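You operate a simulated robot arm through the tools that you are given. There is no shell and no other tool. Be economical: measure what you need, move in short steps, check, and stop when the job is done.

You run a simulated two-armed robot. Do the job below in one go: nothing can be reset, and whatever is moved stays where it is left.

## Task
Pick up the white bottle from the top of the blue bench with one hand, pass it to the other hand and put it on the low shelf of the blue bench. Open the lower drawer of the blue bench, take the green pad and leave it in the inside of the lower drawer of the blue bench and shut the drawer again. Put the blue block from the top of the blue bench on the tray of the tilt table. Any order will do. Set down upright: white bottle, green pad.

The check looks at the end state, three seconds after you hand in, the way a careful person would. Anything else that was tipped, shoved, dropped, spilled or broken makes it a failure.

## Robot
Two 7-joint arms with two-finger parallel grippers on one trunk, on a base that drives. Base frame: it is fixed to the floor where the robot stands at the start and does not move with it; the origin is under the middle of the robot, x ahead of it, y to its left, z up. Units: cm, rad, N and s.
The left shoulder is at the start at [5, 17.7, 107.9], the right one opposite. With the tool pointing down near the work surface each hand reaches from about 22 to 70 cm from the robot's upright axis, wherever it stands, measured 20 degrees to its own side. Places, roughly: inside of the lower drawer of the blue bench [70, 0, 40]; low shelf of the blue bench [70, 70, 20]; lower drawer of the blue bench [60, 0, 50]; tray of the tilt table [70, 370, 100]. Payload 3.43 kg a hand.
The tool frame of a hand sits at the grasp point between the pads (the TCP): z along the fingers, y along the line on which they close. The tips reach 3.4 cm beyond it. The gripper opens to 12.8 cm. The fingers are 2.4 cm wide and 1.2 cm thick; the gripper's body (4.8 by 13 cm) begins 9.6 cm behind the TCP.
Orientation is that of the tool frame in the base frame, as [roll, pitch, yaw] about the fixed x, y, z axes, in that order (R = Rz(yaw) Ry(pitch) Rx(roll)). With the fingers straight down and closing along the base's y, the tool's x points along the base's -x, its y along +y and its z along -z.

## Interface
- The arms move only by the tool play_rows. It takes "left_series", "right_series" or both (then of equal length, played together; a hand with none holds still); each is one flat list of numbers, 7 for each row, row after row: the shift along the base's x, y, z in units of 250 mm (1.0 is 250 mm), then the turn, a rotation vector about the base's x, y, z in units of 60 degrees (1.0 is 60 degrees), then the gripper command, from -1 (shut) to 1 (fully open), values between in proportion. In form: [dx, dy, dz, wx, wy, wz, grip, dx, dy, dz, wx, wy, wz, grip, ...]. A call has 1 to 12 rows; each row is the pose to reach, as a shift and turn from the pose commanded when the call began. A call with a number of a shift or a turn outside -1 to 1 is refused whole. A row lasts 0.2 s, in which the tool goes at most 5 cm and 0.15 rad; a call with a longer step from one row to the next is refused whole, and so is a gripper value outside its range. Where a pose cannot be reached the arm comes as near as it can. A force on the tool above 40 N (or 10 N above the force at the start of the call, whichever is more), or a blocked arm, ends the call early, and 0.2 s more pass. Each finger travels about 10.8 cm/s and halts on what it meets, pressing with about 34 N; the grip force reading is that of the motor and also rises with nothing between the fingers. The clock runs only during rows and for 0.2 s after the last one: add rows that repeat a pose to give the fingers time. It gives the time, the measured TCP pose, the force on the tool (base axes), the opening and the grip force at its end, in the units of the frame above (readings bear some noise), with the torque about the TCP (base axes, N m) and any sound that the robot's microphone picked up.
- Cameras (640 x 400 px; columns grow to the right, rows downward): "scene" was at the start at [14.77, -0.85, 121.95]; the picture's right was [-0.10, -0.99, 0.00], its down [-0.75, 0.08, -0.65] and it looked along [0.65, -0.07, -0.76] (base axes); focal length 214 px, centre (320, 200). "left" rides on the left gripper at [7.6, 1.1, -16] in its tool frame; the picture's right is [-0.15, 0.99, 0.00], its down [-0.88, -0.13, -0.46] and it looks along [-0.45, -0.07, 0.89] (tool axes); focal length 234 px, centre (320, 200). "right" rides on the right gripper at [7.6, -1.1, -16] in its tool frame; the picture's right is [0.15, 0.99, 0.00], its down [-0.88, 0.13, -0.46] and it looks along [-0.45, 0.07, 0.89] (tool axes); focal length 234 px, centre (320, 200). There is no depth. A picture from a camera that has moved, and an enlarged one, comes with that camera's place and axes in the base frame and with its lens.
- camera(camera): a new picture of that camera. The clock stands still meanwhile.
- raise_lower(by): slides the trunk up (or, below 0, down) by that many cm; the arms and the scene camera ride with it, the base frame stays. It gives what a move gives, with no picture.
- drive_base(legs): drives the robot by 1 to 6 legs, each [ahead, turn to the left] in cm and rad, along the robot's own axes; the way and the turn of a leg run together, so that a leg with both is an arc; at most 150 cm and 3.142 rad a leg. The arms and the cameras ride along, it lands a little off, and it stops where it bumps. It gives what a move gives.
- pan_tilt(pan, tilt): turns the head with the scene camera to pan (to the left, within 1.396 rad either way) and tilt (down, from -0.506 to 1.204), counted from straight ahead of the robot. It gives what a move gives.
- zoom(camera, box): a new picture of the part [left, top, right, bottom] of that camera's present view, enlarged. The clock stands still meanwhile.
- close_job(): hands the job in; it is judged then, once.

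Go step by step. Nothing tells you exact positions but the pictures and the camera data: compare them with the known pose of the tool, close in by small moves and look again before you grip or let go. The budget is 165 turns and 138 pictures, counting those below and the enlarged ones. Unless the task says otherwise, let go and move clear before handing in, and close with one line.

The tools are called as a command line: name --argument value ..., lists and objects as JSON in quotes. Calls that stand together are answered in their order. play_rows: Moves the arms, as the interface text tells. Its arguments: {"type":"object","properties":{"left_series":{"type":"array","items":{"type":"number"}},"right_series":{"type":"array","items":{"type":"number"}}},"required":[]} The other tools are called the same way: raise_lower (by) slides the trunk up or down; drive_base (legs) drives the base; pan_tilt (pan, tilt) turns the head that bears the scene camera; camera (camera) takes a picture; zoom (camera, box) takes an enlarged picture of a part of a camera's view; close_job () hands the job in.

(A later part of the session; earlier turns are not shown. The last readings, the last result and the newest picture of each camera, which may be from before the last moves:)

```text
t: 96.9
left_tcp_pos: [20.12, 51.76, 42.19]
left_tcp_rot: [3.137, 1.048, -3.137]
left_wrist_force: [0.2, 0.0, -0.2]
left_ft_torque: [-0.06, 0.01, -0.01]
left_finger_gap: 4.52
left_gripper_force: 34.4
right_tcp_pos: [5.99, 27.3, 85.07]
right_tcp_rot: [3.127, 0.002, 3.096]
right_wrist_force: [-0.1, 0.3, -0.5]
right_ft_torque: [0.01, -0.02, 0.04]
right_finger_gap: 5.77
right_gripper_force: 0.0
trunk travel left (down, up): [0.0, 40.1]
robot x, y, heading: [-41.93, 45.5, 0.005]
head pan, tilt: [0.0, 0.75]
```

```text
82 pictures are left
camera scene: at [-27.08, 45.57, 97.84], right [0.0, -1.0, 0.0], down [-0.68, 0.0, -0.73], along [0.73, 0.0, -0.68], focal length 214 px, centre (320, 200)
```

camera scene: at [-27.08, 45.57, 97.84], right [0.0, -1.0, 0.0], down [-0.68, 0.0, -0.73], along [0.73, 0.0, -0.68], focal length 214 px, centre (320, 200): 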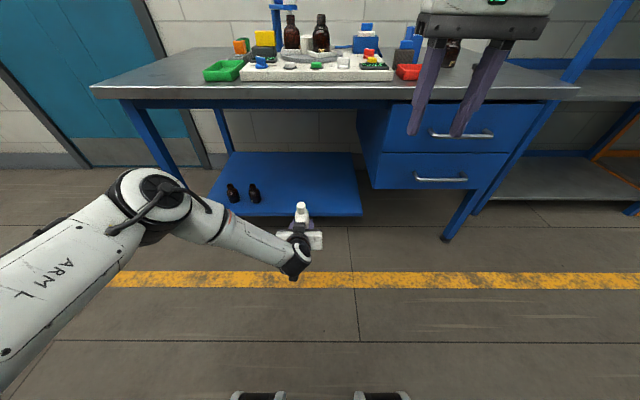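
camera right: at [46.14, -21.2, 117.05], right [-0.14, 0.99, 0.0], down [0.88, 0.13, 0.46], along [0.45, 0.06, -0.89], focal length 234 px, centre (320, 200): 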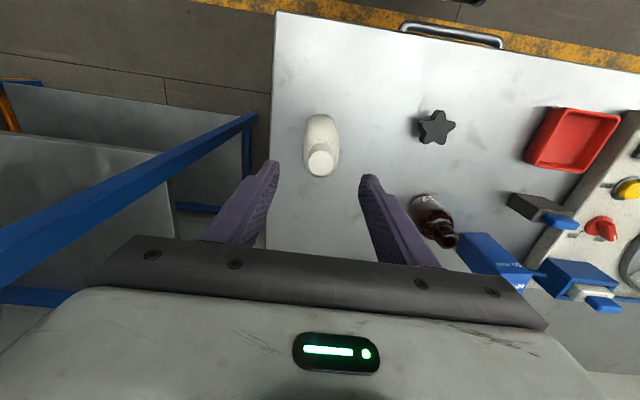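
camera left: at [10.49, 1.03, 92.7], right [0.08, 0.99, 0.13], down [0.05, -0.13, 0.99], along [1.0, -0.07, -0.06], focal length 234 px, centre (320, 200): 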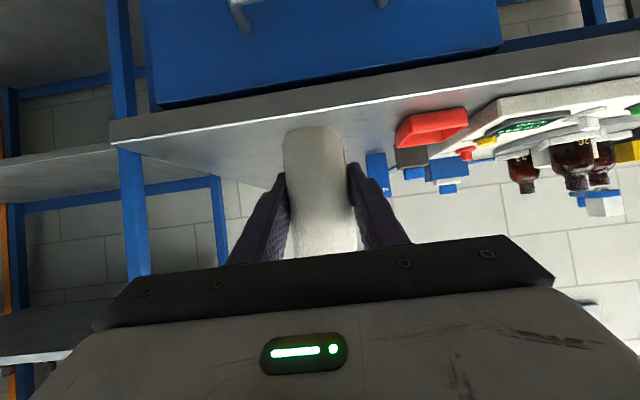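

Now I'll raise the right hand clear of the bench top, lower the bottle a little more, then drive in.

play_rows --left_series '[0, 0, -0.1, 0, 0, 0, -1, 0, 0, -0.2, 0, 0, 0, -1, 0, 0, -0.3, 0, 0, 0, -1, 0, 0, -0.36, 0, 0, 0, -1, 0, 0, -0.36, 0, 0, 0, -1]' --right_series '[0, 0, 0.12, 0, 0, 0, 0, -0.05, -0.06, 0.24, 0, 0, 0, 0, -0.1, -0.12, 0.36, 0, 0, 0, 0, -0.15, -0.18, 0.46, 0, 0, 0, 0, -0.2, -0.24, 0.56, 0, 0, 0, 0]'

drive_base --legs '[[18, 0]]'

camera --camera "scene"

camera --camera "left"

```text
t: 98.1
left_tcp_pos: [20.77, 50.36, 33.9]
left_tcp_rot: [3.123, 1.033, -3.139]
left_wrist_force: [0.0, 0.6, -0.8]
left_ft_torque: [-0.02, -0.02, 0.01]
left_finger_gap: 4.54
left_gripper_force: 33.8
left hand out of reach, approached as far as the arm can: row 2, 3, 4, 5
right_tcp_pos: [0.76, 21.39, 99.22]
right_tcp_rot: [3.127, 0.0, 3.098]
right_wrist_force: [-0.1, 0.4, -0.9]
right_ft_torque: [0.03, 0.0, -0.03]
right_finger_gap: 6.4
right_gripper_force: 0.1
trunk travel left (down, up): [0.0, 40.1]
robot x, y, heading: [-42.56, 45.34, 0.005]
head pan, tilt: [0.0, 0.75]
```

```text
t: 99.7
left_tcp_pos: [38.73, 50.32, 34.01]
left_tcp_rot: [3.123, 1.032, -3.138]
left_wrist_force: [0.6, -0.3, -0.2]
left_ft_torque: [0.0, 0.03, -0.01]
left_finger_gap: 4.55
left_gripper_force: 34.5
right_tcp_pos: [18.76, 21.16, 99.12]
right_tcp_rot: [3.128, -0.001, 3.094]
right_wrist_force: [-0.1, 0.9, 0.8]
right_ft_torque: [-0.04, 0.0, 0.0]
right_finger_gap: 6.42
right_gripper_force: 0.1
trunk travel left (down, up): [0.0, 40.1]
robot x, y, heading: [-24.44, 45.91, 0.001]
head pan, tilt: [0.0, 0.75]
```

```text
81 pictures are left
camera scene: at [-9.09, 45.6, 97.83], right [0.0, -1.0, 0.0], down [-0.68, 0.0, -0.73], along [0.73, 0.0, -0.68], focal length 214 px, centre (320, 200)
```

scene: 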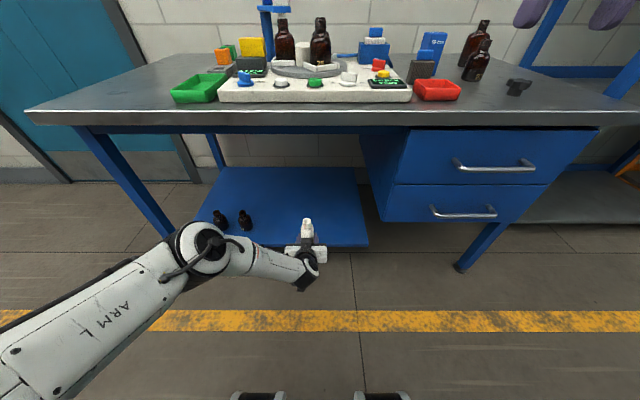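

```text
80 pictures are left
camera left: at [21.16, 51.1, 35.74], right [0.06, 0.99, 0.14], down [0.06, -0.14, 0.99], along [1.0, -0.05, -0.07], focal length 234 px, centre (320, 200)
```

left: 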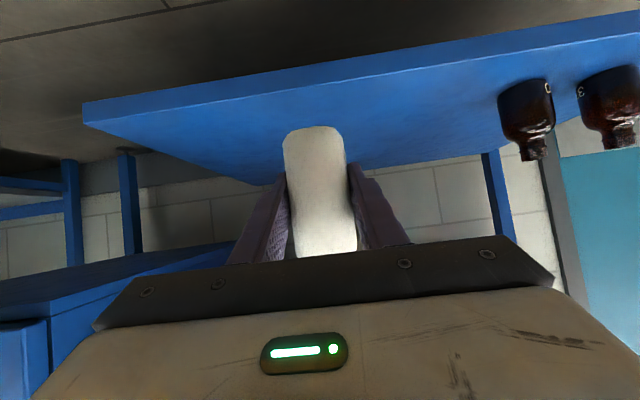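

The shelf top appears to be at z≈20 with its front edge at x≈45. The arm is limited while stretched, so I'll draw the hand back and lower it, to see how low it can go.

play_rows --left_series '[-0.12, 0.01, 0, 0, 0, 0, -1, -0.24, 0.02, 0, 0, 0, 0, -1, -0.36, 0.03, 0, 0, 0, 0, -1, -0.48, 0.04, -0.05, 0, 0, 0, -1, -0.6, 0.05, -0.1, 0, 0, 0, -1, -0.64, 0.06, -0.15, 0, 0, 0, -1, -0.64, 0.06, -0.2, 0, 0, 0, -1, -0.64, 0.06, -0.25, 0, 0, 0, -1, -0.64, 0.06, -0.3, 0, 0, 0, -1]'

```text
t: 101.7
left_tcp_pos: [24.07, 47.18, 30.48]
left_tcp_rot: [3.082, 0.999, -3.137]
left_wrist_force: [0.1, 0.0, 0.1]
left_ft_torque: [-0.03, 0.0, -0.06]
left_finger_gap: 4.51
left_gripper_force: 34.0
left hand out of reach, approached as far as the arm can: row 1, 2, 3, 4, 5, 6, 7, 8, 9
right_tcp_pos: [18.76, 21.29, 99.06]
right_tcp_rot: [3.127, -0.001, 3.094]
right_wrist_force: [0.3, 0.6, 0.3]
right_ft_torque: [0.01, -0.03, 0.0]
right_finger_gap: 6.43
right_gripper_force: 0.0
trunk travel left (down, up): [0.0, 40.1]
robot x, y, heading: [-24.83, 45.78, 0.002]
head pan, tilt: [0.0, 0.75]
```

At this pitch the hand bottoms out at z≈30. I'll test in the air whether a steeper pitch would let it reach lower; the bottle stays gripped and just tilts temporarily.

play_rows --left_series '[0, 0.02, 0, 0.02, 0.12, 0, -1, 0, 0.04, 0, 0.04, 0.24, 0, -1, 0, 0.06, 0, 0.06, 0.34, 0, -1, 0, 0.1, -0.05, 0.06, 0.36, 0, -1, 0, 0.12, -0.1, 0.06, 0.36, 0, -1, 0, 0.14, -0.15, 0.06, 0.36, 0, -1, 0, 0.14, -0.2, 0.06, 0.36, 0, -1, 0, 0.14, -0.24, 0.06, 0.36, 0, -1]'

```text
t: 103.5
left_tcp_pos: [24.33, 50.59, 24.33]
left_tcp_rot: [3.003, 0.618, 3.09]
left_wrist_force: [1.7, -0.1, -0.2]
left_ft_torque: [0.01, -0.01, -0.03]
left_finger_gap: 4.53
left_gripper_force: 34.0
right_tcp_pos: [18.67, 21.28, 99.11]
right_tcp_rot: [3.129, 0.0, 3.093]
right_wrist_force: [0.4, 0.2, -0.3]
right_ft_torque: [0.0, 0.06, 0.0]
right_finger_gap: 6.41
right_gripper_force: 0.1
trunk travel left (down, up): [0.0, 40.1]
robot x, y, heading: [-24.55, 45.62, 0.005]
head pan, tilt: [0.0, 0.75]
```

A pitch of about 52° reaches the shelf height, so I'll regrip: back off, bring the bottle upright again at a middle position, and pass it via the right hand.

drive_base --legs '[[-14, 0]]'

play_rows --left_series '[0, 0, 0.15, -0.01, -0.06, 0, -1, 0, 0, 0.3, -0.03, -0.18, 0, -1, 0.03, -0.02, 0.42, -0.05, -0.3, 0, -1, 0.08, -0.05, 0.55, -0.06, -0.34, 0, -1, 0.15, -0.08, 0.7, -0.06, -0.36, 0, -1, 0.22, -0.1, 0.85, -0.06, -0.36, 0, -1, 0.3, -0.12, 0.95, -0.06, -0.36, 0, -1]'

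```text
t: 104.8
left_tcp_pos: [10.4, 50.63, 24.2]
left_tcp_rot: [3.003, 0.62, 3.089]
left_wrist_force: [0.1, -0.6, 0.2]
left_ft_torque: [0.02, 0.04, -0.03]
left_finger_gap: 4.53
left_gripper_force: 34.1
right_tcp_pos: [4.79, 21.27, 99.09]
right_tcp_rot: [3.128, 0.0, 3.092]
right_wrist_force: [0.5, 0.7, 0.4]
right_ft_torque: [-0.02, 0.04, -0.01]
right_finger_gap: 6.44
right_gripper_force: 0.1
trunk travel left (down, up): [0.0, 40.1]
robot x, y, heading: [-38.37, 45.35, 0.002]
head pan, tilt: [0.0, 0.75]
```

```text
t: 106.4
left_tcp_pos: [17.9, 47.59, 48.03]
left_tcp_rot: [3.084, 0.998, -3.137]
left_wrist_force: [0.0, -0.5, 0.5]
left_ft_torque: [0.0, 0.01, -0.02]
left_finger_gap: 4.52
left_gripper_force: 34.4
right_tcp_pos: [4.63, 21.21, 99.15]
right_tcp_rot: [3.127, -0.001, 3.093]
right_wrist_force: [1.1, -0.2, 0.4]
right_ft_torque: [0.02, 0.03, -0.01]
right_finger_gap: 6.39
right_gripper_force: 0.0
trunk travel left (down, up): [0.0, 40.1]
robot x, y, heading: [-38.74, 45.65, 0.006]
head pan, tilt: [0.0, 0.75]
```

play_rows --left_series '[0.02, -0.02, 0.12, -0.015, -0.012, 0, -1, 0.04, -0.03, 0.25, -0.03, -0.025, 0, -1, 0.06, -0.05, 0.38, -0.04, -0.035, 0, -1, 0.08, -0.06, 0.5, -0.052, -0.045, 0, -1, 0.1, -0.07, 0.62, -0.052, -0.045, 0, -1, 0.104, -0.08, 0.687, -0.052, -0.045, 0, -1, 0.104, -0.08, 0.687, -0.052, -0.045, 0, -1]' --right_series '[0.08, 0.08, 0, 0, 0, 0, 0, 0.16, 0.16, 0, 0, 0, 0, 0, 0.24, 0.26, 0, 0, 0, 0, 0, 0.32, 0.38, 0, 0, 0, 0, 0, 0.4, 0.5, 0, 0, 0, 0, 0, 0.45, 0.62, 0, 0, 0, 0, 0, 0.5, 0.74, 0, 0, 0, 0, 0]'

camera --camera "right"

camera --camera "scene"

```text
t: 108.0
left_tcp_pos: [20.33, 45.63, 65.11]
left_tcp_rot: [-3.092, 1.042, -3.043]
left_wrist_force: [0.2, -0.9, 0.2]
left_ft_torque: [0.0, 0.03, -0.02]
left_finger_gap: 4.53
left_gripper_force: 33.7
right_tcp_pos: [11.84, 36.75, 96.17]
right_tcp_rot: [3.127, 0.001, 3.095]
right_wrist_force: [-0.2, 0.1, 0.3]
right_ft_torque: [-0.02, 0.01, 0.02]
right_finger_gap: 6.41
right_gripper_force: 0.1
right hand out of reach, approached as far as the arm can: row 3, 4, 5, 6, 7
trunk travel left (down, up): [0.0, 40.1]
robot x, y, heading: [-38.36, 45.56, 0.004]
head pan, tilt: [0.0, 0.75]
```

```text
79 pictures are left
camera right: at [4.29, 35.8, 112.2], right [-0.1, 0.99, 0.01], down [0.88, 0.08, 0.46], along [0.46, 0.06, -0.89], focal length 234 px, centre (320, 200)
```

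right: 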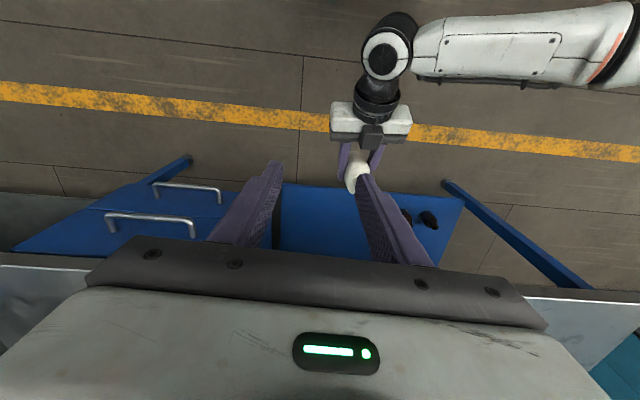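

```text
78 pictures are left
camera scene: at [-23.16, 45.58, 97.83], right [0.0, -1.0, 0.0], down [-0.68, 0.0, -0.73], along [0.73, 0.0, -0.68], focal length 214 px, centre (320, 200)
```

scene: 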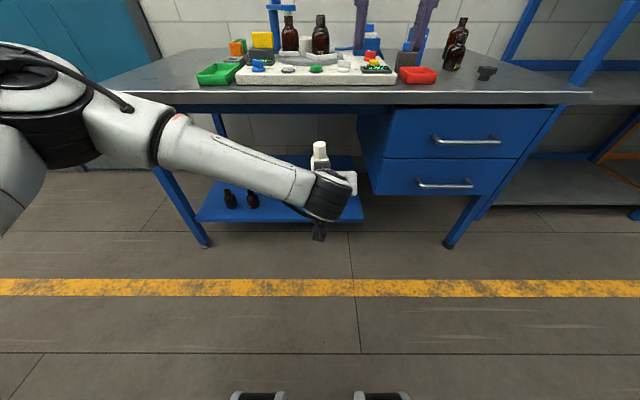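

The bottle is near (20.5,45.7), cap top about z 74. Bringing the right hand above it.

play_rows --right_series '[0, 0, -0.16, 0, 0, 0, 0, 0.08, 0.08, -0.28, 0, 0, 0, 0, 0.16, 0.17, -0.34, 0, 0, 0, 0, 0.25, 0.26, -0.36, 0, 0, 0, 0, 0.346, 0.354, -0.36, 0, 0, 0, 0, 0.346, 0.354, -0.36, 0, 0, 0, 0]'

camera --camera "right"

```text
t: 109.4
left_tcp_pos: [20.38, 45.51, 65.18]
left_tcp_rot: [-3.093, 1.043, -3.042]
left_wrist_force: [0.2, -0.3, -0.5]
left_ft_torque: [0.0, 0.03, -0.01]
left_finger_gap: 4.56
left_gripper_force: 33.9
right_tcp_pos: [16.75, 42.95, 87.05]
right_tcp_rot: [3.124, -0.002, 3.091]
right_wrist_force: [-0.4, 0.1, -0.1]
right_ft_torque: [0.01, -0.03, 0.0]
right_finger_gap: 6.4
right_gripper_force: 0.1
right hand out of reach, approached as far as the arm can: row 4, 5, 6
trunk travel left (down, up): [0.0, 40.1]
robot x, y, heading: [-38.51, 45.38, 0.003]
head pan, tilt: [0.0, 0.75]
```

```text
77 pictures are left
camera right: at [9.14, 42.01, 102.97], right [-0.09, 1.0, 0.02], down [0.89, 0.08, 0.46], along [0.45, 0.06, -0.89], focal length 234 px, centre (320, 200)
```

right: 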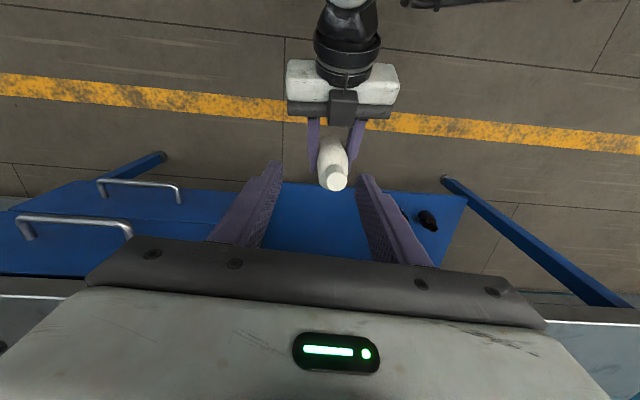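

Right hand stops at (16.8,43), so I'll bring the bottle to it with the left hand.

play_rows --left_series '[-0.05, -0.03, 0, 0, 0, 0, -1, -0.1, -0.07, 0, 0, 0, 0, -1, -0.15, -0.1, 0, 0, 0, 0, -1, -0.164, -0.112, 0, 0, 0, 0, -1, -0.164, -0.112, 0, 0, 0, 0, -1]'

camera --camera "right"

```text
t: 110.6
left_tcp_pos: [16.43, 42.7, 65.3]
left_tcp_rot: [-3.091, 1.042, -3.044]
left_wrist_force: [0.7, 0.4, -0.1]
left_ft_torque: [-0.02, 0.04, -0.02]
left_finger_gap: 4.52
left_gripper_force: 33.9
right_tcp_pos: [16.82, 43.06, 86.93]
right_tcp_rot: [3.124, -0.001, 3.09]
right_wrist_force: [0.2, 0.4, 0.0]
right_ft_torque: [-0.03, -0.03, 0.0]
right_finger_gap: 6.38
right_gripper_force: 0.0
trunk travel left (down, up): [0.0, 40.1]
robot x, y, heading: [-38.46, 45.95, 0.003]
head pan, tilt: [0.0, 0.75]
```

```text
76 pictures are left
camera right: at [9.16, 42.05, 102.9], right [-0.09, 1.0, 0.02], down [0.89, 0.08, 0.46], along [0.45, 0.06, -0.89], focal length 234 px, centre (320, 200)
```

right: 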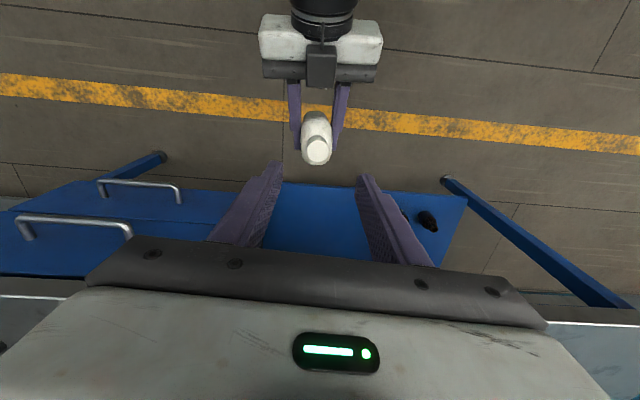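

Aligned. Descending onto the cap, closing the right, then opening the left.

play_rows --right_series '[0, 0, -0.14, 0, 0, 0, 0, 0, 0, -0.28, 0, 0, 0, 0, 0, 0, -0.42, 0, 0, 0, 0, 0, 0, -0.492, 0, 0, 0, 0, 0, 0, -0.492, 0, 0, 0, 0, 0, 0, -0.492, 0, 0, 0, -0.4, 0, 0, -0.492, 0, 0, 0, -1, 0, 0, -0.492, 0, 0, 0, -1, 0, 0, -0.492, 0, 0, 0, -1]'

zoom --camera "scene" --box '[220, 80, 420, 260]'

```text
t: 112.6
left_tcp_pos: [16.6, 42.98, 65.26]
left_tcp_rot: [-3.095, 1.043, -3.04]
left_wrist_force: [-0.7, 14.7, 0.2]
left_ft_torque: [-0.04, 0.18, 0.07]
left_finger_gap: 4.52
left_gripper_force: 34.0
right_tcp_pos: [16.68, 43.11, 74.86]
right_tcp_rot: [3.132, 0.0, 3.092]
right_wrist_force: [0.3, -13.5, -0.6]
right_ft_torque: [-1.31, -0.19, -0.09]
right_finger_gap: 2.86
right_gripper_force: 34.5
trunk travel left (down, up): [0.0, 40.1]
robot x, y, heading: [-37.97, 45.77, 0.004]
head pan, tilt: [0.0, 0.75]
```

```text
2.22 times, centred on (320, 170) of scene
camera zoom: at [-23.15, 45.57, 97.83], right [0.0, -1.0, 0.0], down [-0.68, 0.0, -0.73], along [0.73, 0.0, -0.68], focal length 477 px, centre (320, 267)
```

zoom: 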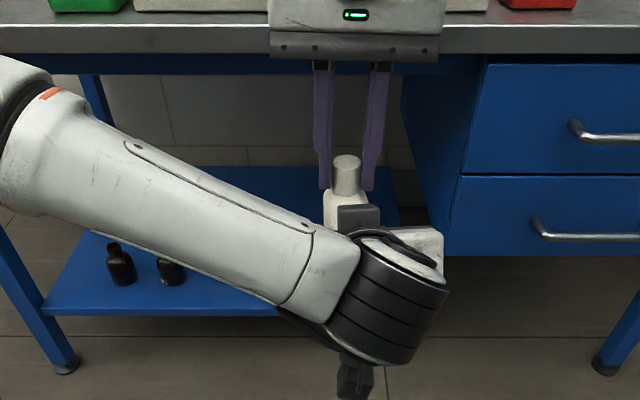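

The cap is held (2.86). Opening the left hand and withdrawing it along its axis.

play_rows --left_series '[0, 0, 0, 0, 0, 0, -0.4, 0, 0, 0, 0, 0, 0, 0.2, 0, 0, 0, 0, 0, 0, 0.8, 0, 0, 0, 0, 0, 0, 0.8, -0.1, 0.005, 0.058, 0, 0, 0, 0.8, -0.2, 0.01, 0.116, 0, 0, 0, 0.8, -0.3, 0.02, 0.174, 0, 0, 0, 0.8, -0.3, 0.02, 0.174, 0, 0, 0, 0.8]'

camera --camera "left"

```text
t: 114.4
left_tcp_pos: [9.03, 43.22, 69.6]
left_tcp_rot: [-3.091, 1.043, -3.043]
left_wrist_force: [0.9, 0.2, -0.5]
left_ft_torque: [-0.01, 0.0, 0.0]
left_finger_gap: 11.48
left_gripper_force: 0.1
right_tcp_pos: [16.81, 43.38, 74.78]
right_tcp_rot: [3.127, -0.001, 3.094]
right_wrist_force: [-1.3, 0.2, -0.1]
right_ft_torque: [-0.03, 0.01, -0.05]
right_finger_gap: 2.81
right_gripper_force: 33.9
trunk travel left (down, up): [0.0, 40.1]
robot x, y, heading: [-38.24, 45.35, -0.0]
head pan, tilt: [0.0, 0.75]
```

```text
74 pictures are left
camera left: at [-8.65, 43.4, 71.14], right [0.02, 0.99, 0.1], down [0.06, -0.1, 0.99], along [1.0, -0.01, -0.06], focal length 234 px, centre (320, 200)
```

left: 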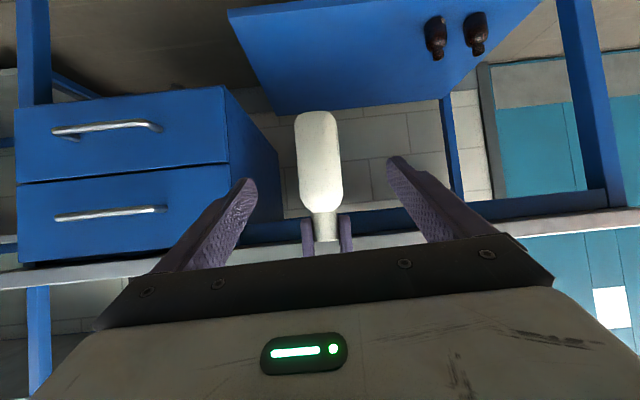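

The right hand has it. Now I'll re-pitch the left hand to about 50° downward and line it up behind the bottle.

play_rows --left_series '[0, 0, 0.03, 0.008, 0.11, -0.017, 0.8, 0, 0, 0.06, 0.016, 0.22, -0.035, 0.8, 0.04, 0.003, 0.09, 0.024, 0.33, -0.0525, 0.8, 0.1, 0.005, 0.09, 0.024, 0.33, -0.0525, 0.8, 0.135, 0.005, 0.09, 0.024, 0.33, -0.0525, 0.8, 0.135, 0.005, 0.09, 0.024, 0.33, -0.0525, 0.8]'

camera --camera "left"

camera --camera "right"

```text
t: 115.8
left_tcp_pos: [12.29, 43.47, 71.79]
left_tcp_rot: [3.128, 0.697, 3.134]
left_wrist_force: [0.4, -0.1, -0.1]
left_ft_torque: [0.01, 0.0, 0.01]
left_finger_gap: 11.54
left_gripper_force: 0.0
right_tcp_pos: [16.8, 43.3, 74.87]
right_tcp_rot: [3.127, 0.0, 3.095]
right_wrist_force: [-0.3, 0.2, -0.4]
right_ft_torque: [0.01, 0.04, -0.01]
right_finger_gap: 2.81
right_gripper_force: 34.0
trunk travel left (down, up): [0.0, 40.1]
robot x, y, heading: [-38.66, 45.37, -0.0]
head pan, tilt: [0.0, 0.75]
```

```text
73 pictures are left
camera left: at [-3.8, 44.39, 79.22], right [0.11, 0.99, 0.1], down [0.38, -0.14, 0.91], along [0.92, -0.06, -0.39], focal length 234 px, centre (320, 200)
```

left: 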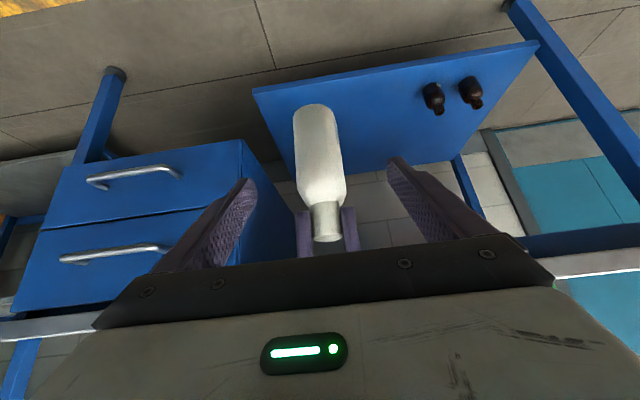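

```text
72 pictures are left
camera right: at [9.11, 42.41, 90.76], right [-0.1, 0.99, 0.01], down [0.89, 0.08, 0.46], along [0.45, 0.06, -0.89], focal length 234 px, centre (320, 200)
```

right: 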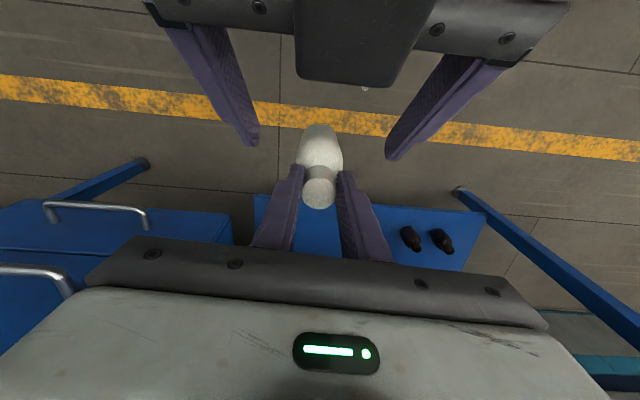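

Good alignment. Advancing 7 cm along the tool axis and closing.

play_rows --left_series '[0.06, -0.002, -0.0715, 0, 0, 0, 0.8, 0.12, -0.004, -0.143, 0, 0, 0, 0.8, 0.18, -0.004, -0.2145, 0, 0, 0, 0.8, 0.18, -0.004, -0.2145, 0, 0, 0, 0.4, 0.18, -0.004, -0.2145, 0, 0, 0, 0, 0.18, -0.004, -0.2145, 0, 0, 0, -0.5, 0.18, -0.004, -0.2145, 0, 0, 0, -1, 0.18, -0.004, -0.2145, 0, 0, 0, -1]'

camera --camera "left"

camera --camera "right"

```text
t: 117.6
left_tcp_pos: [16.79, 43.36, 66.33]
left_tcp_rot: [3.127, 0.7, 3.136]
left_wrist_force: [1.6, 3.1, -0.5]
left_ft_torque: [0.25, 0.05, 0.33]
left_finger_gap: 4.61
left_gripper_force: 33.9
right_tcp_pos: [16.68, 43.3, 74.75]
right_tcp_rot: [3.128, -0.001, 3.094]
right_wrist_force: [-0.8, -2.9, 0.6]
right_ft_torque: [-0.49, 0.03, -0.29]
right_finger_gap: 2.77
right_gripper_force: 34.0
trunk travel left (down, up): [0.0, 40.1]
robot x, y, heading: [-38.66, 45.63, 0.009]
head pan, tilt: [0.0, 0.75]
```

```text
71 pictures are left
camera left: at [0.7, 44.33, 73.8], right [0.11, 0.99, 0.11], down [0.38, -0.14, 0.91], along [0.92, -0.06, -0.39], focal length 234 px, centre (320, 200)
```

left: 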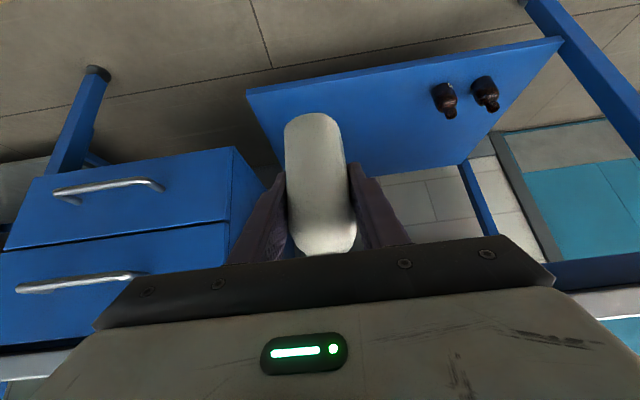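

```text
70 pictures are left
camera right: at [9.11, 42.39, 90.77], right [-0.1, 0.99, 0.01], down [0.89, 0.08, 0.46], along [0.45, 0.06, -0.89], focal length 234 px, centre (320, 200)
```

right: 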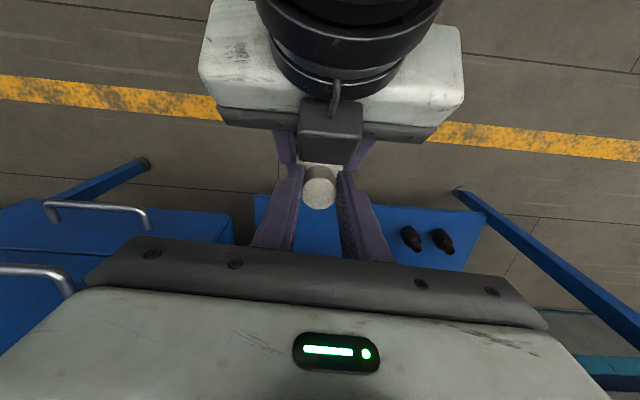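

The left hand has the body again. Releasing the right, raising it straight up and away.

play_rows --right_series '[0, 0, 0, 0, 0, 0, -0.4, 0, 0, 0, 0, 0, 0, -0.1, 0, 0, 0, 0, 0, 0, 0.0, 0, 0, 0.1, 0, 0, 0, 0, 0, 0, 0.24, 0, 0, 0, 0, -0.02, -0.02, 0.4, 0, 0, 0, 0, -0.04, -0.14, 0.5, 0, 0, 0, 0, -0.1, -0.3, 0.6, 0, 0, 0, 0, -0.2, -0.44, 0.7, 0, 0, 0, 0, -0.25, -0.6, 0.8, 0, 0, 0, 0, -0.25, -0.76, 0.9, 0, 0, 0, 0, -0.25, -0.9, 1.0, 0, 0, 0, 0]'

camera --camera "scene"

```text
t: 120.2
left_tcp_pos: [16.75, 43.27, 66.3]
left_tcp_rot: [3.129, 0.699, 3.135]
left_wrist_force: [-0.5, -0.3, 0.1]
left_ft_torque: [0.02, 0.01, 0.02]
left_finger_gap: 4.56
left_gripper_force: 33.9
right_tcp_pos: [10.01, 20.82, 98.91]
right_tcp_rot: [3.124, 0.003, 3.096]
right_wrist_force: [0.4, -0.3, -0.2]
right_ft_torque: [0.04, 0.03, -0.04]
right_finger_gap: 6.41
right_gripper_force: 0.1
right hand out of reach, approached as far as the arm can: row 12
trunk travel left (down, up): [0.0, 40.1]
robot x, y, heading: [-38.28, 45.36, 0.005]
head pan, tilt: [0.0, 0.75]
```

```text
69 pictures are left
camera scene: at [-23.14, 45.52, 97.82], right [0.0, -1.0, 0.0], down [-0.68, 0.0, -0.73], along [0.73, 0.0, -0.68], focal length 214 px, centre (320, 200)
```

scene: 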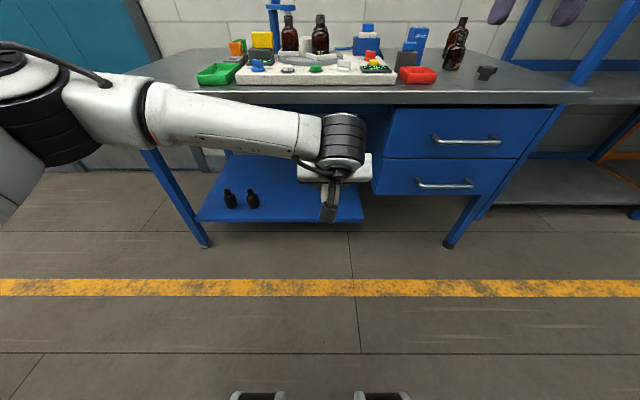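

I'll lower the left hand to just above shelf level outside the bench and check the arm's shape before driving in.

play_rows --left_series '[-0.02, 0.04, -0.14, 0, 0, 0, -1, -0.04, 0.08, -0.3, 0, 0, 0, -1, -0.06, 0.12, -0.46, 0, 0, 0, -1, -0.08, 0.16, -0.62, 0, 0, 0, -1, -0.1, 0.2, -0.78, 0, 0, 0, -1, -0.12, 0.24, -0.94, 0, 0, 0, -1, -0.12, 0.24, -1.0, 0, 0, 0, -1]' --right_series '[-0.05, 0, 0, 0, 0, 0, 0, -0.1, 0, 0, 0, 0, 0, 0, -0.15, 0, 0, 0, 0, 0, 0, -0.2, 0, 0, 0, 0, 0, 0, -0.25, 0, 0, 0, 0, 0, 0, -0.3, 0, 0, 0, 0, 0, 0, -0.3, 0, 0, 0, 0, 0, 0]'

play_rows --left_series '[0, 0.02, -0.12, 0, 0, 0, -1, 0, 0.04, -0.24, 0, 0, 0, -1, 0, 0.06, -0.36, 0, 0, 0, -1, 0, 0.08, -0.46, 0, 0, 0, -1, 0, 0.08, -0.46, 0, 0, 0, -1]'

camera --camera "scene"

camera --camera "left"

```text
t: 121.8
left_tcp_pos: [13.57, 49.32, 41.42]
left_tcp_rot: [3.128, 0.697, 3.135]
left_wrist_force: [0.1, -0.3, 0.2]
left_ft_torque: [-0.01, 0.01, -0.01]
left_finger_gap: 4.58
left_gripper_force: 33.5
right_tcp_pos: [2.47, 20.91, 99.06]
right_tcp_rot: [3.128, 0.0, 3.095]
right_wrist_force: [-0.2, -0.4, 0.1]
right_ft_torque: [-0.01, 0.02, 0.03]
right_finger_gap: 6.39
right_gripper_force: 0.0
trunk travel left (down, up): [0.0, 40.1]
robot x, y, heading: [-38.28, 45.37, 0.002]
head pan, tilt: [0.0, 0.75]
```

```text
t: 123.0
left_tcp_pos: [13.85, 51.42, 29.95]
left_tcp_rot: [3.128, 0.698, 3.133]
left_wrist_force: [0.5, -0.3, 0.4]
left_ft_torque: [0.01, 0.02, -0.04]
left_finger_gap: 4.59
left_gripper_force: 34.1
right_tcp_pos: [2.59, 20.87, 99.12]
right_tcp_rot: [3.127, 0.0, 3.093]
right_wrist_force: [0.6, 0.6, 0.4]
right_ft_torque: [0.0, -0.02, 0.0]
right_finger_gap: 6.4
right_gripper_force: 0.1
trunk travel left (down, up): [0.0, 40.1]
robot x, y, heading: [-38.38, 45.59, 0.009]
head pan, tilt: [0.0, 0.75]
```

```text
68 pictures are left
camera scene: at [-23.15, 45.57, 97.83], right [0.0, -1.0, 0.0], down [-0.68, 0.0, -0.73], along [0.73, 0.0, -0.68], focal length 214 px, centre (320, 200)
```

scene: 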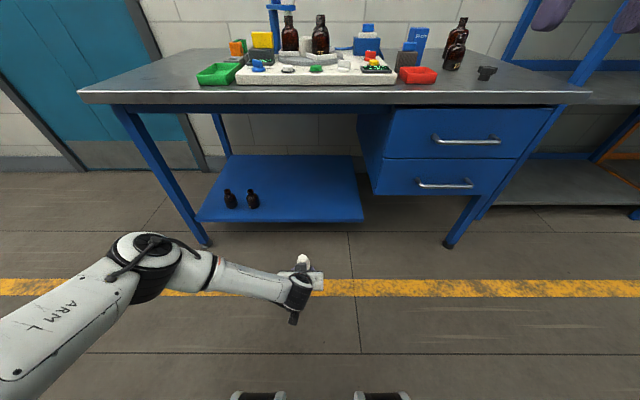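

```text
67 pictures are left
camera left: at [-2.33, 52.38, 37.43], right [0.11, 0.99, 0.1], down [0.38, -0.14, 0.91], along [0.92, -0.06, -0.39], focal length 234 px, centre (320, 200)
```

left: 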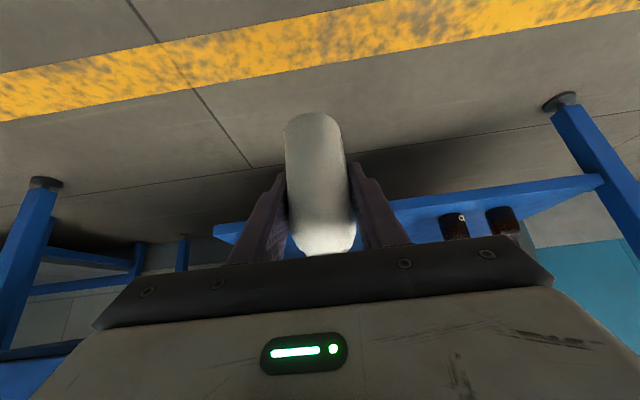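

Posture is fine. Driving in partway and checking the clearance over the shelf edge.

drive_base --legs '[[24, 0]]'

camera --camera "scene"

camera --camera "left"

```text
t: 124.8
left_tcp_pos: [38.15, 51.72, 29.97]
left_tcp_rot: [3.127, 0.698, 3.14]
left_wrist_force: [0.7, 0.0, -0.6]
left_ft_torque: [0.0, -0.03, -0.01]
left_finger_gap: 4.6
left_gripper_force: 33.8
right_tcp_pos: [26.95, 21.21, 99.16]
right_tcp_rot: [3.128, 0.0, 3.099]
right_wrist_force: [0.2, -0.7, -0.5]
right_ft_torque: [-0.03, 0.01, -0.04]
right_finger_gap: 6.4
right_gripper_force: 0.1
trunk travel left (down, up): [0.0, 40.1]
robot x, y, heading: [-14.11, 45.62, 0.011]
head pan, tilt: [0.0, 0.75]
```

```text
66 pictures are left
camera scene: at [1.21, 45.77, 97.83], right [0.01, -1.0, 0.0], down [-0.68, -0.01, -0.73], along [0.73, 0.01, -0.68], focal length 214 px, centre (320, 200)
```

scene: 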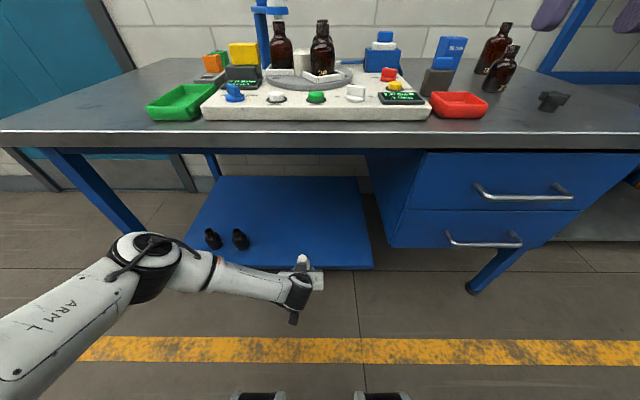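

```text
65 pictures are left
camera left: at [22.0, 52.69, 37.46], right [0.11, 0.99, 0.1], down [0.38, -0.14, 0.91], along [0.92, -0.06, -0.39], focal length 234 px, centre (320, 200)
```

left: 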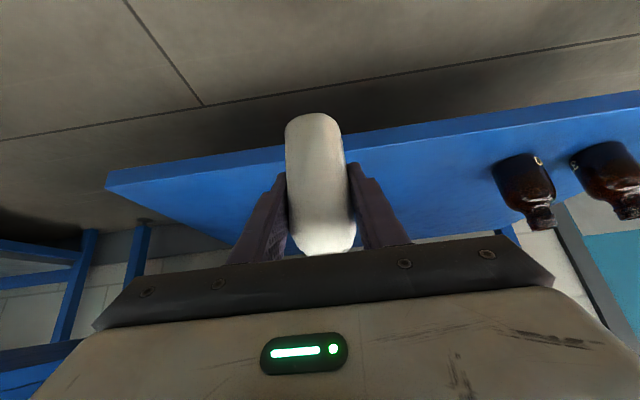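

The shelf top seems closer to z≈22, so I'll raise 2 cm for margin, then drive in 15 cm.

play_rows --left_series '[0, 0, 0.04, 0, 0, 0, -1, 0, 0, 0.08, 0, 0, 0, -1]'

drive_base --legs '[[16, 0]]'

camera --camera "scene"

camera --camera "left"

```text
t: 125.4
left_tcp_pos: [38.09, 51.58, 31.96]
left_tcp_rot: [3.127, 0.695, 3.139]
left_wrist_force: [-0.3, 0.2, 0.0]
left_ft_torque: [-0.01, 0.01, 0.01]
left_finger_gap: 4.57
left_gripper_force: 33.9
right_tcp_pos: [27.07, 21.12, 99.13]
right_tcp_rot: [3.127, 0.0, 3.099]
right_wrist_force: [-0.7, -0.3, -0.6]
right_ft_torque: [0.01, -0.02, -0.01]
right_finger_gap: 6.41
right_gripper_force: 0.1
trunk travel left (down, up): [0.0, 40.1]
robot x, y, heading: [-14.0, 45.81, 0.009]
head pan, tilt: [0.0, 0.75]
```

```text
t: 126.8
left_tcp_pos: [54.21, 51.82, 32.01]
left_tcp_rot: [3.127, 0.697, 3.141]
left_wrist_force: [-0.4, 0.0, 0.4]
left_ft_torque: [0.02, 0.0, 0.0]
left_finger_gap: 4.57
left_gripper_force: 33.6
right_tcp_pos: [43.21, 21.29, 99.15]
right_tcp_rot: [3.128, 0.001, 3.098]
right_wrist_force: [0.0, -0.4, -0.1]
right_ft_torque: [0.03, 0.02, 0.0]
right_finger_gap: 6.41
right_gripper_force: 0.0
trunk travel left (down, up): [0.0, 40.1]
robot x, y, heading: [2.17, 45.69, 0.01]
head pan, tilt: [0.0, 0.75]
```

```text
64 pictures are left
camera scene: at [17.36, 45.9, 97.83], right [0.01, -1.0, 0.0], down [-0.68, -0.01, -0.73], along [0.73, 0.01, -0.68], focal length 214 px, centre (320, 200)
```

scene: 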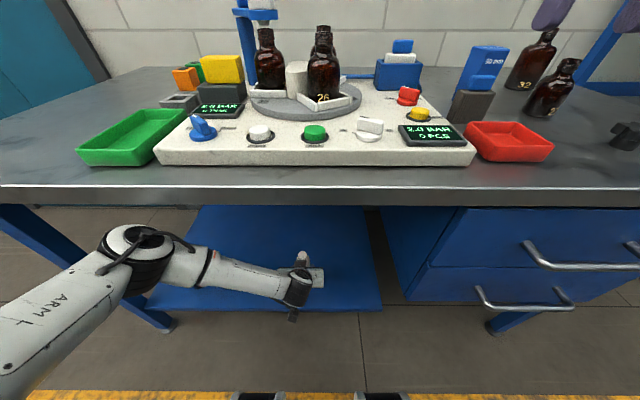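

```text
63 pictures are left
camera left: at [38.12, 52.75, 39.41], right [0.11, 0.99, 0.1], down [0.38, -0.14, 0.91], along [0.92, -0.06, -0.39], focal length 234 px, centre (320, 200)
```

left: 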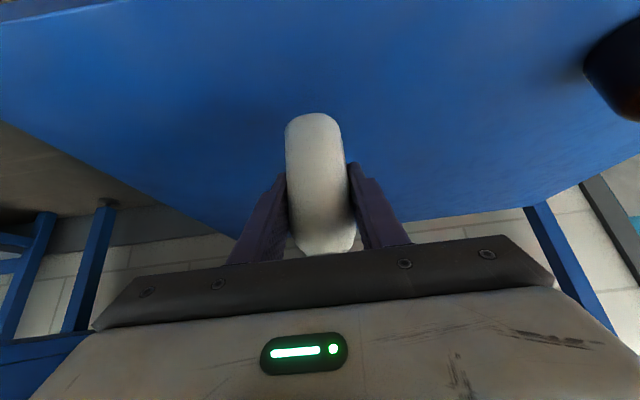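

The bottle is over the shelf. Lowering slowly to find contact.

play_rows --left_series '[0, 0, -0.03, 0, 0, 0, -1, 0, 0, -0.06, 0, 0, 0, -1, 0, 0, -0.09, 0, 0, 0, -1, 0, 0, -0.12, 0, 0, 0, -1, 0, 0, -0.14, 0, 0, 0, -1]'

camera --camera "left"

```text
t: 128.0
left_tcp_pos: [54.17, 51.99, 28.45]
left_tcp_rot: [3.127, 0.697, 3.139]
left_wrist_force: [-0.5, -0.5, 0.6]
left_ft_torque: [-0.04, -0.01, -0.01]
left_finger_gap: 4.53
left_gripper_force: 33.8
right_tcp_pos: [43.25, 21.29, 99.08]
right_tcp_rot: [3.128, 0.002, 3.1]
right_wrist_force: [0.2, -0.1, 0.2]
right_ft_torque: [-0.02, 0.01, -0.01]
right_finger_gap: 6.39
right_gripper_force: 0.0
trunk travel left (down, up): [0.0, 40.1]
robot x, y, heading: [1.95, 45.59, 0.009]
head pan, tilt: [0.0, 0.75]
```

```text
62 pictures are left
camera left: at [38.13, 52.8, 35.91], right [0.11, 0.99, 0.1], down [0.38, -0.14, 0.91], along [0.92, -0.06, -0.39], focal length 234 px, centre (320, 200)
```

left: 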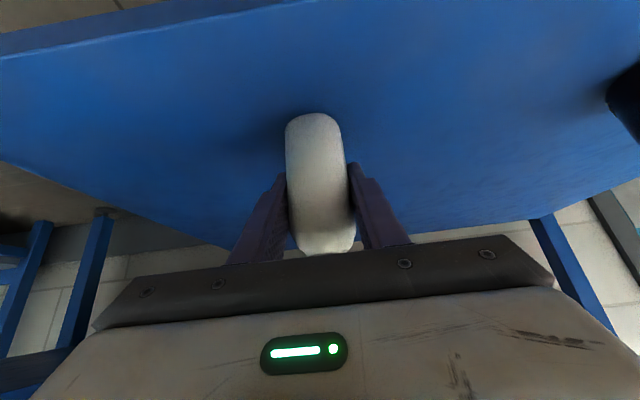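

play_rows --left_series '[0, 0, -0.012, 0, 0, 0, -1, 0, 0, -0.024, 0, 0, 0, -1, 0, 0, -0.036, 0, 0, 0, -1, 0, 0, -0.048, 0, 0, 0, -1]'

```text
t: 129.0
left_tcp_pos: [54.34, 51.89, 27.45]
left_tcp_rot: [3.128, 0.703, 3.139]
left_wrist_force: [-3.7, 1.6, 15.8]
left_ft_torque: [-0.16, 0.52, -0.03]
left_finger_gap: 4.55
left_gripper_force: 33.7
right_tcp_pos: [43.11, 21.29, 99.23]
right_tcp_rot: [3.129, 0.002, 3.098]
right_wrist_force: [0.2, -1.0, -0.7]
right_ft_torque: [0.04, 0.01, 0.0]
right_finger_gap: 6.4
right_gripper_force: 0.2
trunk travel left (down, up): [0.0, 40.1]
robot x, y, heading: [1.51, 45.83, 0.007]
head pan, tilt: [0.0, 0.75]
```

Contact at 15.8 N. Opening the fingers slowly, then withdrawing along the tool axis.

play_rows --left_series '[0, 0, 0.006, 0, 0, 0, -0.6, 0, 0, 0.006, 0, 0, 0, -0.1, 0, 0, 0.006, 0, 0, 0, 0.5, 0, 0, 0.006, 0, 0, 0, 0.8, 0, 0, 0.006, 0, 0, 0, 0.8]'

camera --camera "left"

```text
t: 130.2
left_tcp_pos: [54.18, 51.77, 27.35]
left_tcp_rot: [3.128, 0.698, 3.14]
left_wrist_force: [0.7, 1.1, 0.1]
left_ft_torque: [0.01, 0.03, 0.06]
left_finger_gap: 11.54
left_gripper_force: 0.0
right_tcp_pos: [43.22, 21.4, 99.07]
right_tcp_rot: [3.129, 0.0, 3.099]
right_wrist_force: [0.2, 0.3, -0.9]
right_ft_torque: [0.0, -0.04, 0.02]
right_finger_gap: 6.4
right_gripper_force: 0.1
trunk travel left (down, up): [0.0, 40.1]
robot x, y, heading: [1.87, 45.89, 0.008]
head pan, tilt: [0.0, 0.75]
```

```text
61 pictures are left
camera left: at [38.09, 52.76, 34.91], right [0.11, 0.99, 0.1], down [0.38, -0.14, 0.91], along [0.92, -0.06, -0.39], focal length 234 px, centre (320, 200)
```

left: 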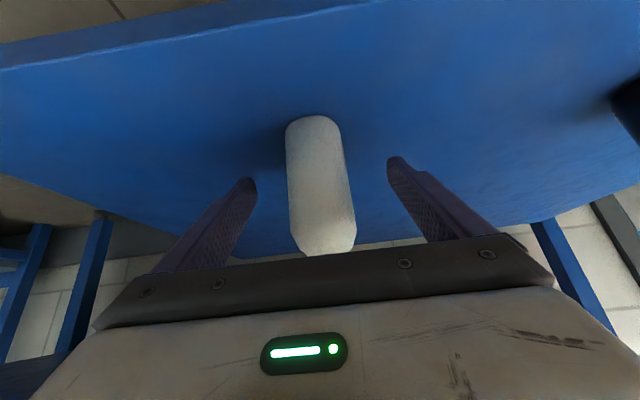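

The bottle stands by itself. Withdrawing the hand and backing out.

play_rows --left_series '[-0.05, 0, 0.06, 0, 0, 0, 0.8, -0.11, 0, 0.13, 0, 0, 0, 0.8, -0.18, 0, 0.215, 0, 0, 0, 0.8, -0.24, 0, 0.24, 0, 0, 0, 0.8]'

camera --camera "left"

drive_base --legs '[[-42, 0]]'

camera --camera "scene"

```text
t: 131.2
left_tcp_pos: [48.13, 51.78, 33.33]
left_tcp_rot: [3.127, 0.698, 3.14]
left_wrist_force: [0.0, -1.3, -0.1]
left_ft_torque: [0.03, -0.04, -0.02]
left_finger_gap: 11.52
left_gripper_force: 0.1
right_tcp_pos: [43.1, 21.38, 99.09]
right_tcp_rot: [3.127, 0.0, 3.101]
right_wrist_force: [0.1, -0.4, 0.2]
right_ft_torque: [0.02, 0.01, -0.02]
right_finger_gap: 6.4
right_gripper_force: 0.1
trunk travel left (down, up): [0.0, 40.1]
robot x, y, heading: [1.95, 45.8, 0.009]
head pan, tilt: [0.0, 0.75]
```

```text
60 pictures are left
camera left: at [32.1, 52.7, 40.8], right [0.1, 0.99, 0.1], down [0.38, -0.14, 0.91], along [0.92, -0.06, -0.39], focal length 234 px, centre (320, 200)
```

left: 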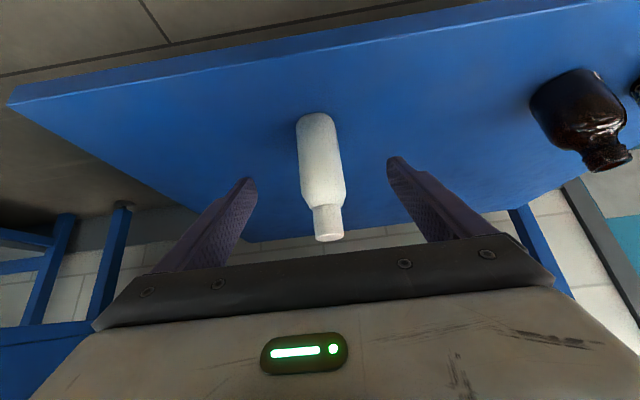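

```text
t: 133.8
left_tcp_pos: [5.58, 51.59, 33.33]
left_tcp_rot: [3.129, 0.697, -3.141]
left_wrist_force: [-1.1, 0.2, -0.2]
left_ft_torque: [-0.01, -0.03, 0.01]
left_finger_gap: 11.51
left_gripper_force: 0.0
right_tcp_pos: [0.79, 21.05, 99.12]
right_tcp_rot: [3.128, 0.002, 3.105]
right_wrist_force: [-0.7, 0.6, 0.6]
right_ft_torque: [0.01, 0.02, -0.04]
right_finger_gap: 6.41
right_gripper_force: 0.1
trunk travel left (down, up): [0.0, 40.1]
robot x, y, heading: [-40.49, 45.57, 0.013]
head pan, tilt: [0.0, 0.75]
```

```text
59 pictures are left
camera scene: at [-25.16, 45.53, 97.84], right [0.01, -1.0, 0.0], down [-0.68, -0.01, -0.73], along [0.73, 0.01, -0.68], focal length 214 px, centre (320, 200)
```

scene: 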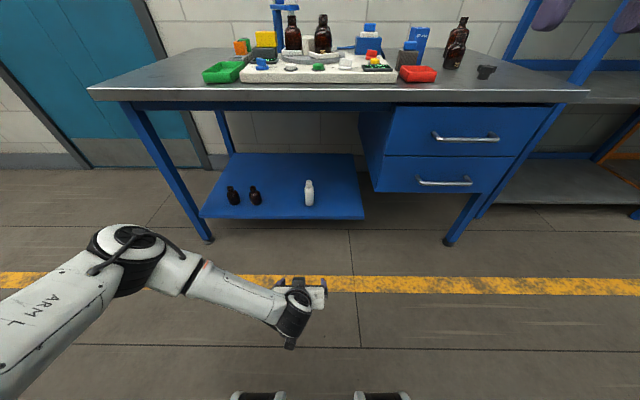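

The white bottle stands upright on the low shelf. Next is the blue block: I'll return the left hand to pointing down, raise the trunk, and shift sideways.

play_rows --left_series '[0.02, 0, 0.15, 0, 0.13, 0, 0.8, 0.04, -0.02, 0.32, 0, 0.26, 0, 0.8, 0.06, -0.04, 0.5, 0, 0.4, 0, 0.8, 0.08, -0.06, 0.68, 0, 0.53, 0, 0.8, 0.1, -0.08, 0.84, 0, 0.667, 0, 0.8, 0.1, -0.08, 1.0, 0, 0.667, 0, 0.8]'

raise_lower --by 28

drive_base --legs '[[0, -1.584], [18, 0], [0, 1.571]]'

camera --camera "scene"

```text
t: 135.2
left_tcp_pos: [8.1, 49.54, 58.27]
left_tcp_rot: [3.128, -0.003, -3.141]
left_wrist_force: [-0.9, -0.9, -0.2]
left_ft_torque: [-0.02, 0.02, 0.01]
left_finger_gap: 11.52
left_gripper_force: 0.0
right_tcp_pos: [0.81, 21.17, 99.08]
right_tcp_rot: [3.127, -0.001, 3.103]
right_wrist_force: [0.0, -0.1, -0.3]
right_ft_torque: [-0.01, 0.0, 0.04]
right_finger_gap: 6.4
right_gripper_force: 0.0
trunk travel left (down, up): [0.0, 40.1]
robot x, y, heading: [-40.44, 45.23, 0.013]
head pan, tilt: [0.0, 0.75]
```

```text
t: 138.1
left_tcp_pos: [8.14, 49.51, 86.23]
left_tcp_rot: [3.126, -0.003, -3.141]
left_wrist_force: [-0.3, -0.5, 0.3]
left_ft_torque: [0.03, -0.01, -0.02]
left_finger_gap: 11.53
left_gripper_force: 0.0
right_tcp_pos: [0.76, 20.98, 127.08]
right_tcp_rot: [3.126, 0.0, 3.103]
right_wrist_force: [0.3, 0.3, -0.7]
right_ft_torque: [-0.03, -0.01, 0.01]
right_finger_gap: 6.39
right_gripper_force: 0.0
trunk travel left (down, up): [-28.0, 12.1]
robot x, y, heading: [-40.44, 45.41, 0.015]
head pan, tilt: [0.0, 0.75]
```

```text
t: 147.3
left_tcp_pos: [7.87, 32.01, 86.21]
left_tcp_rot: [3.126, -0.003, -3.128]
left_wrist_force: [-0.5, -0.1, 0.3]
left_ft_torque: [0.02, -0.02, -0.01]
left_finger_gap: 11.5
left_gripper_force: 0.0
right_tcp_pos: [0.93, 3.44, 127.12]
right_tcp_rot: [3.128, 0.0, 3.115]
right_wrist_force: [0.3, -0.5, -0.1]
right_ft_torque: [-0.02, 0.0, 0.0]
right_finger_gap: 6.38
right_gripper_force: 0.1
trunk travel left (down, up): [-28.0, 12.1]
robot x, y, heading: [-40.39, 27.48, 0.022]
head pan, tilt: [0.0, 0.75]
```

```text
58 pictures are left
camera scene: at [-25.25, 27.6, 125.83], right [0.02, -1.0, 0.0], down [-0.68, -0.02, -0.73], along [0.73, 0.02, -0.68], focal length 214 px, centre (320, 200)
```

scene: 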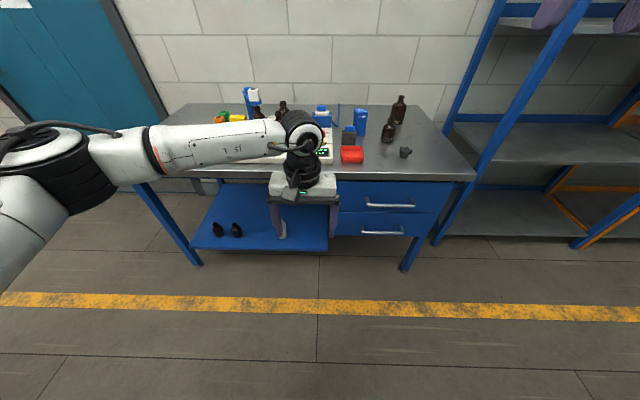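

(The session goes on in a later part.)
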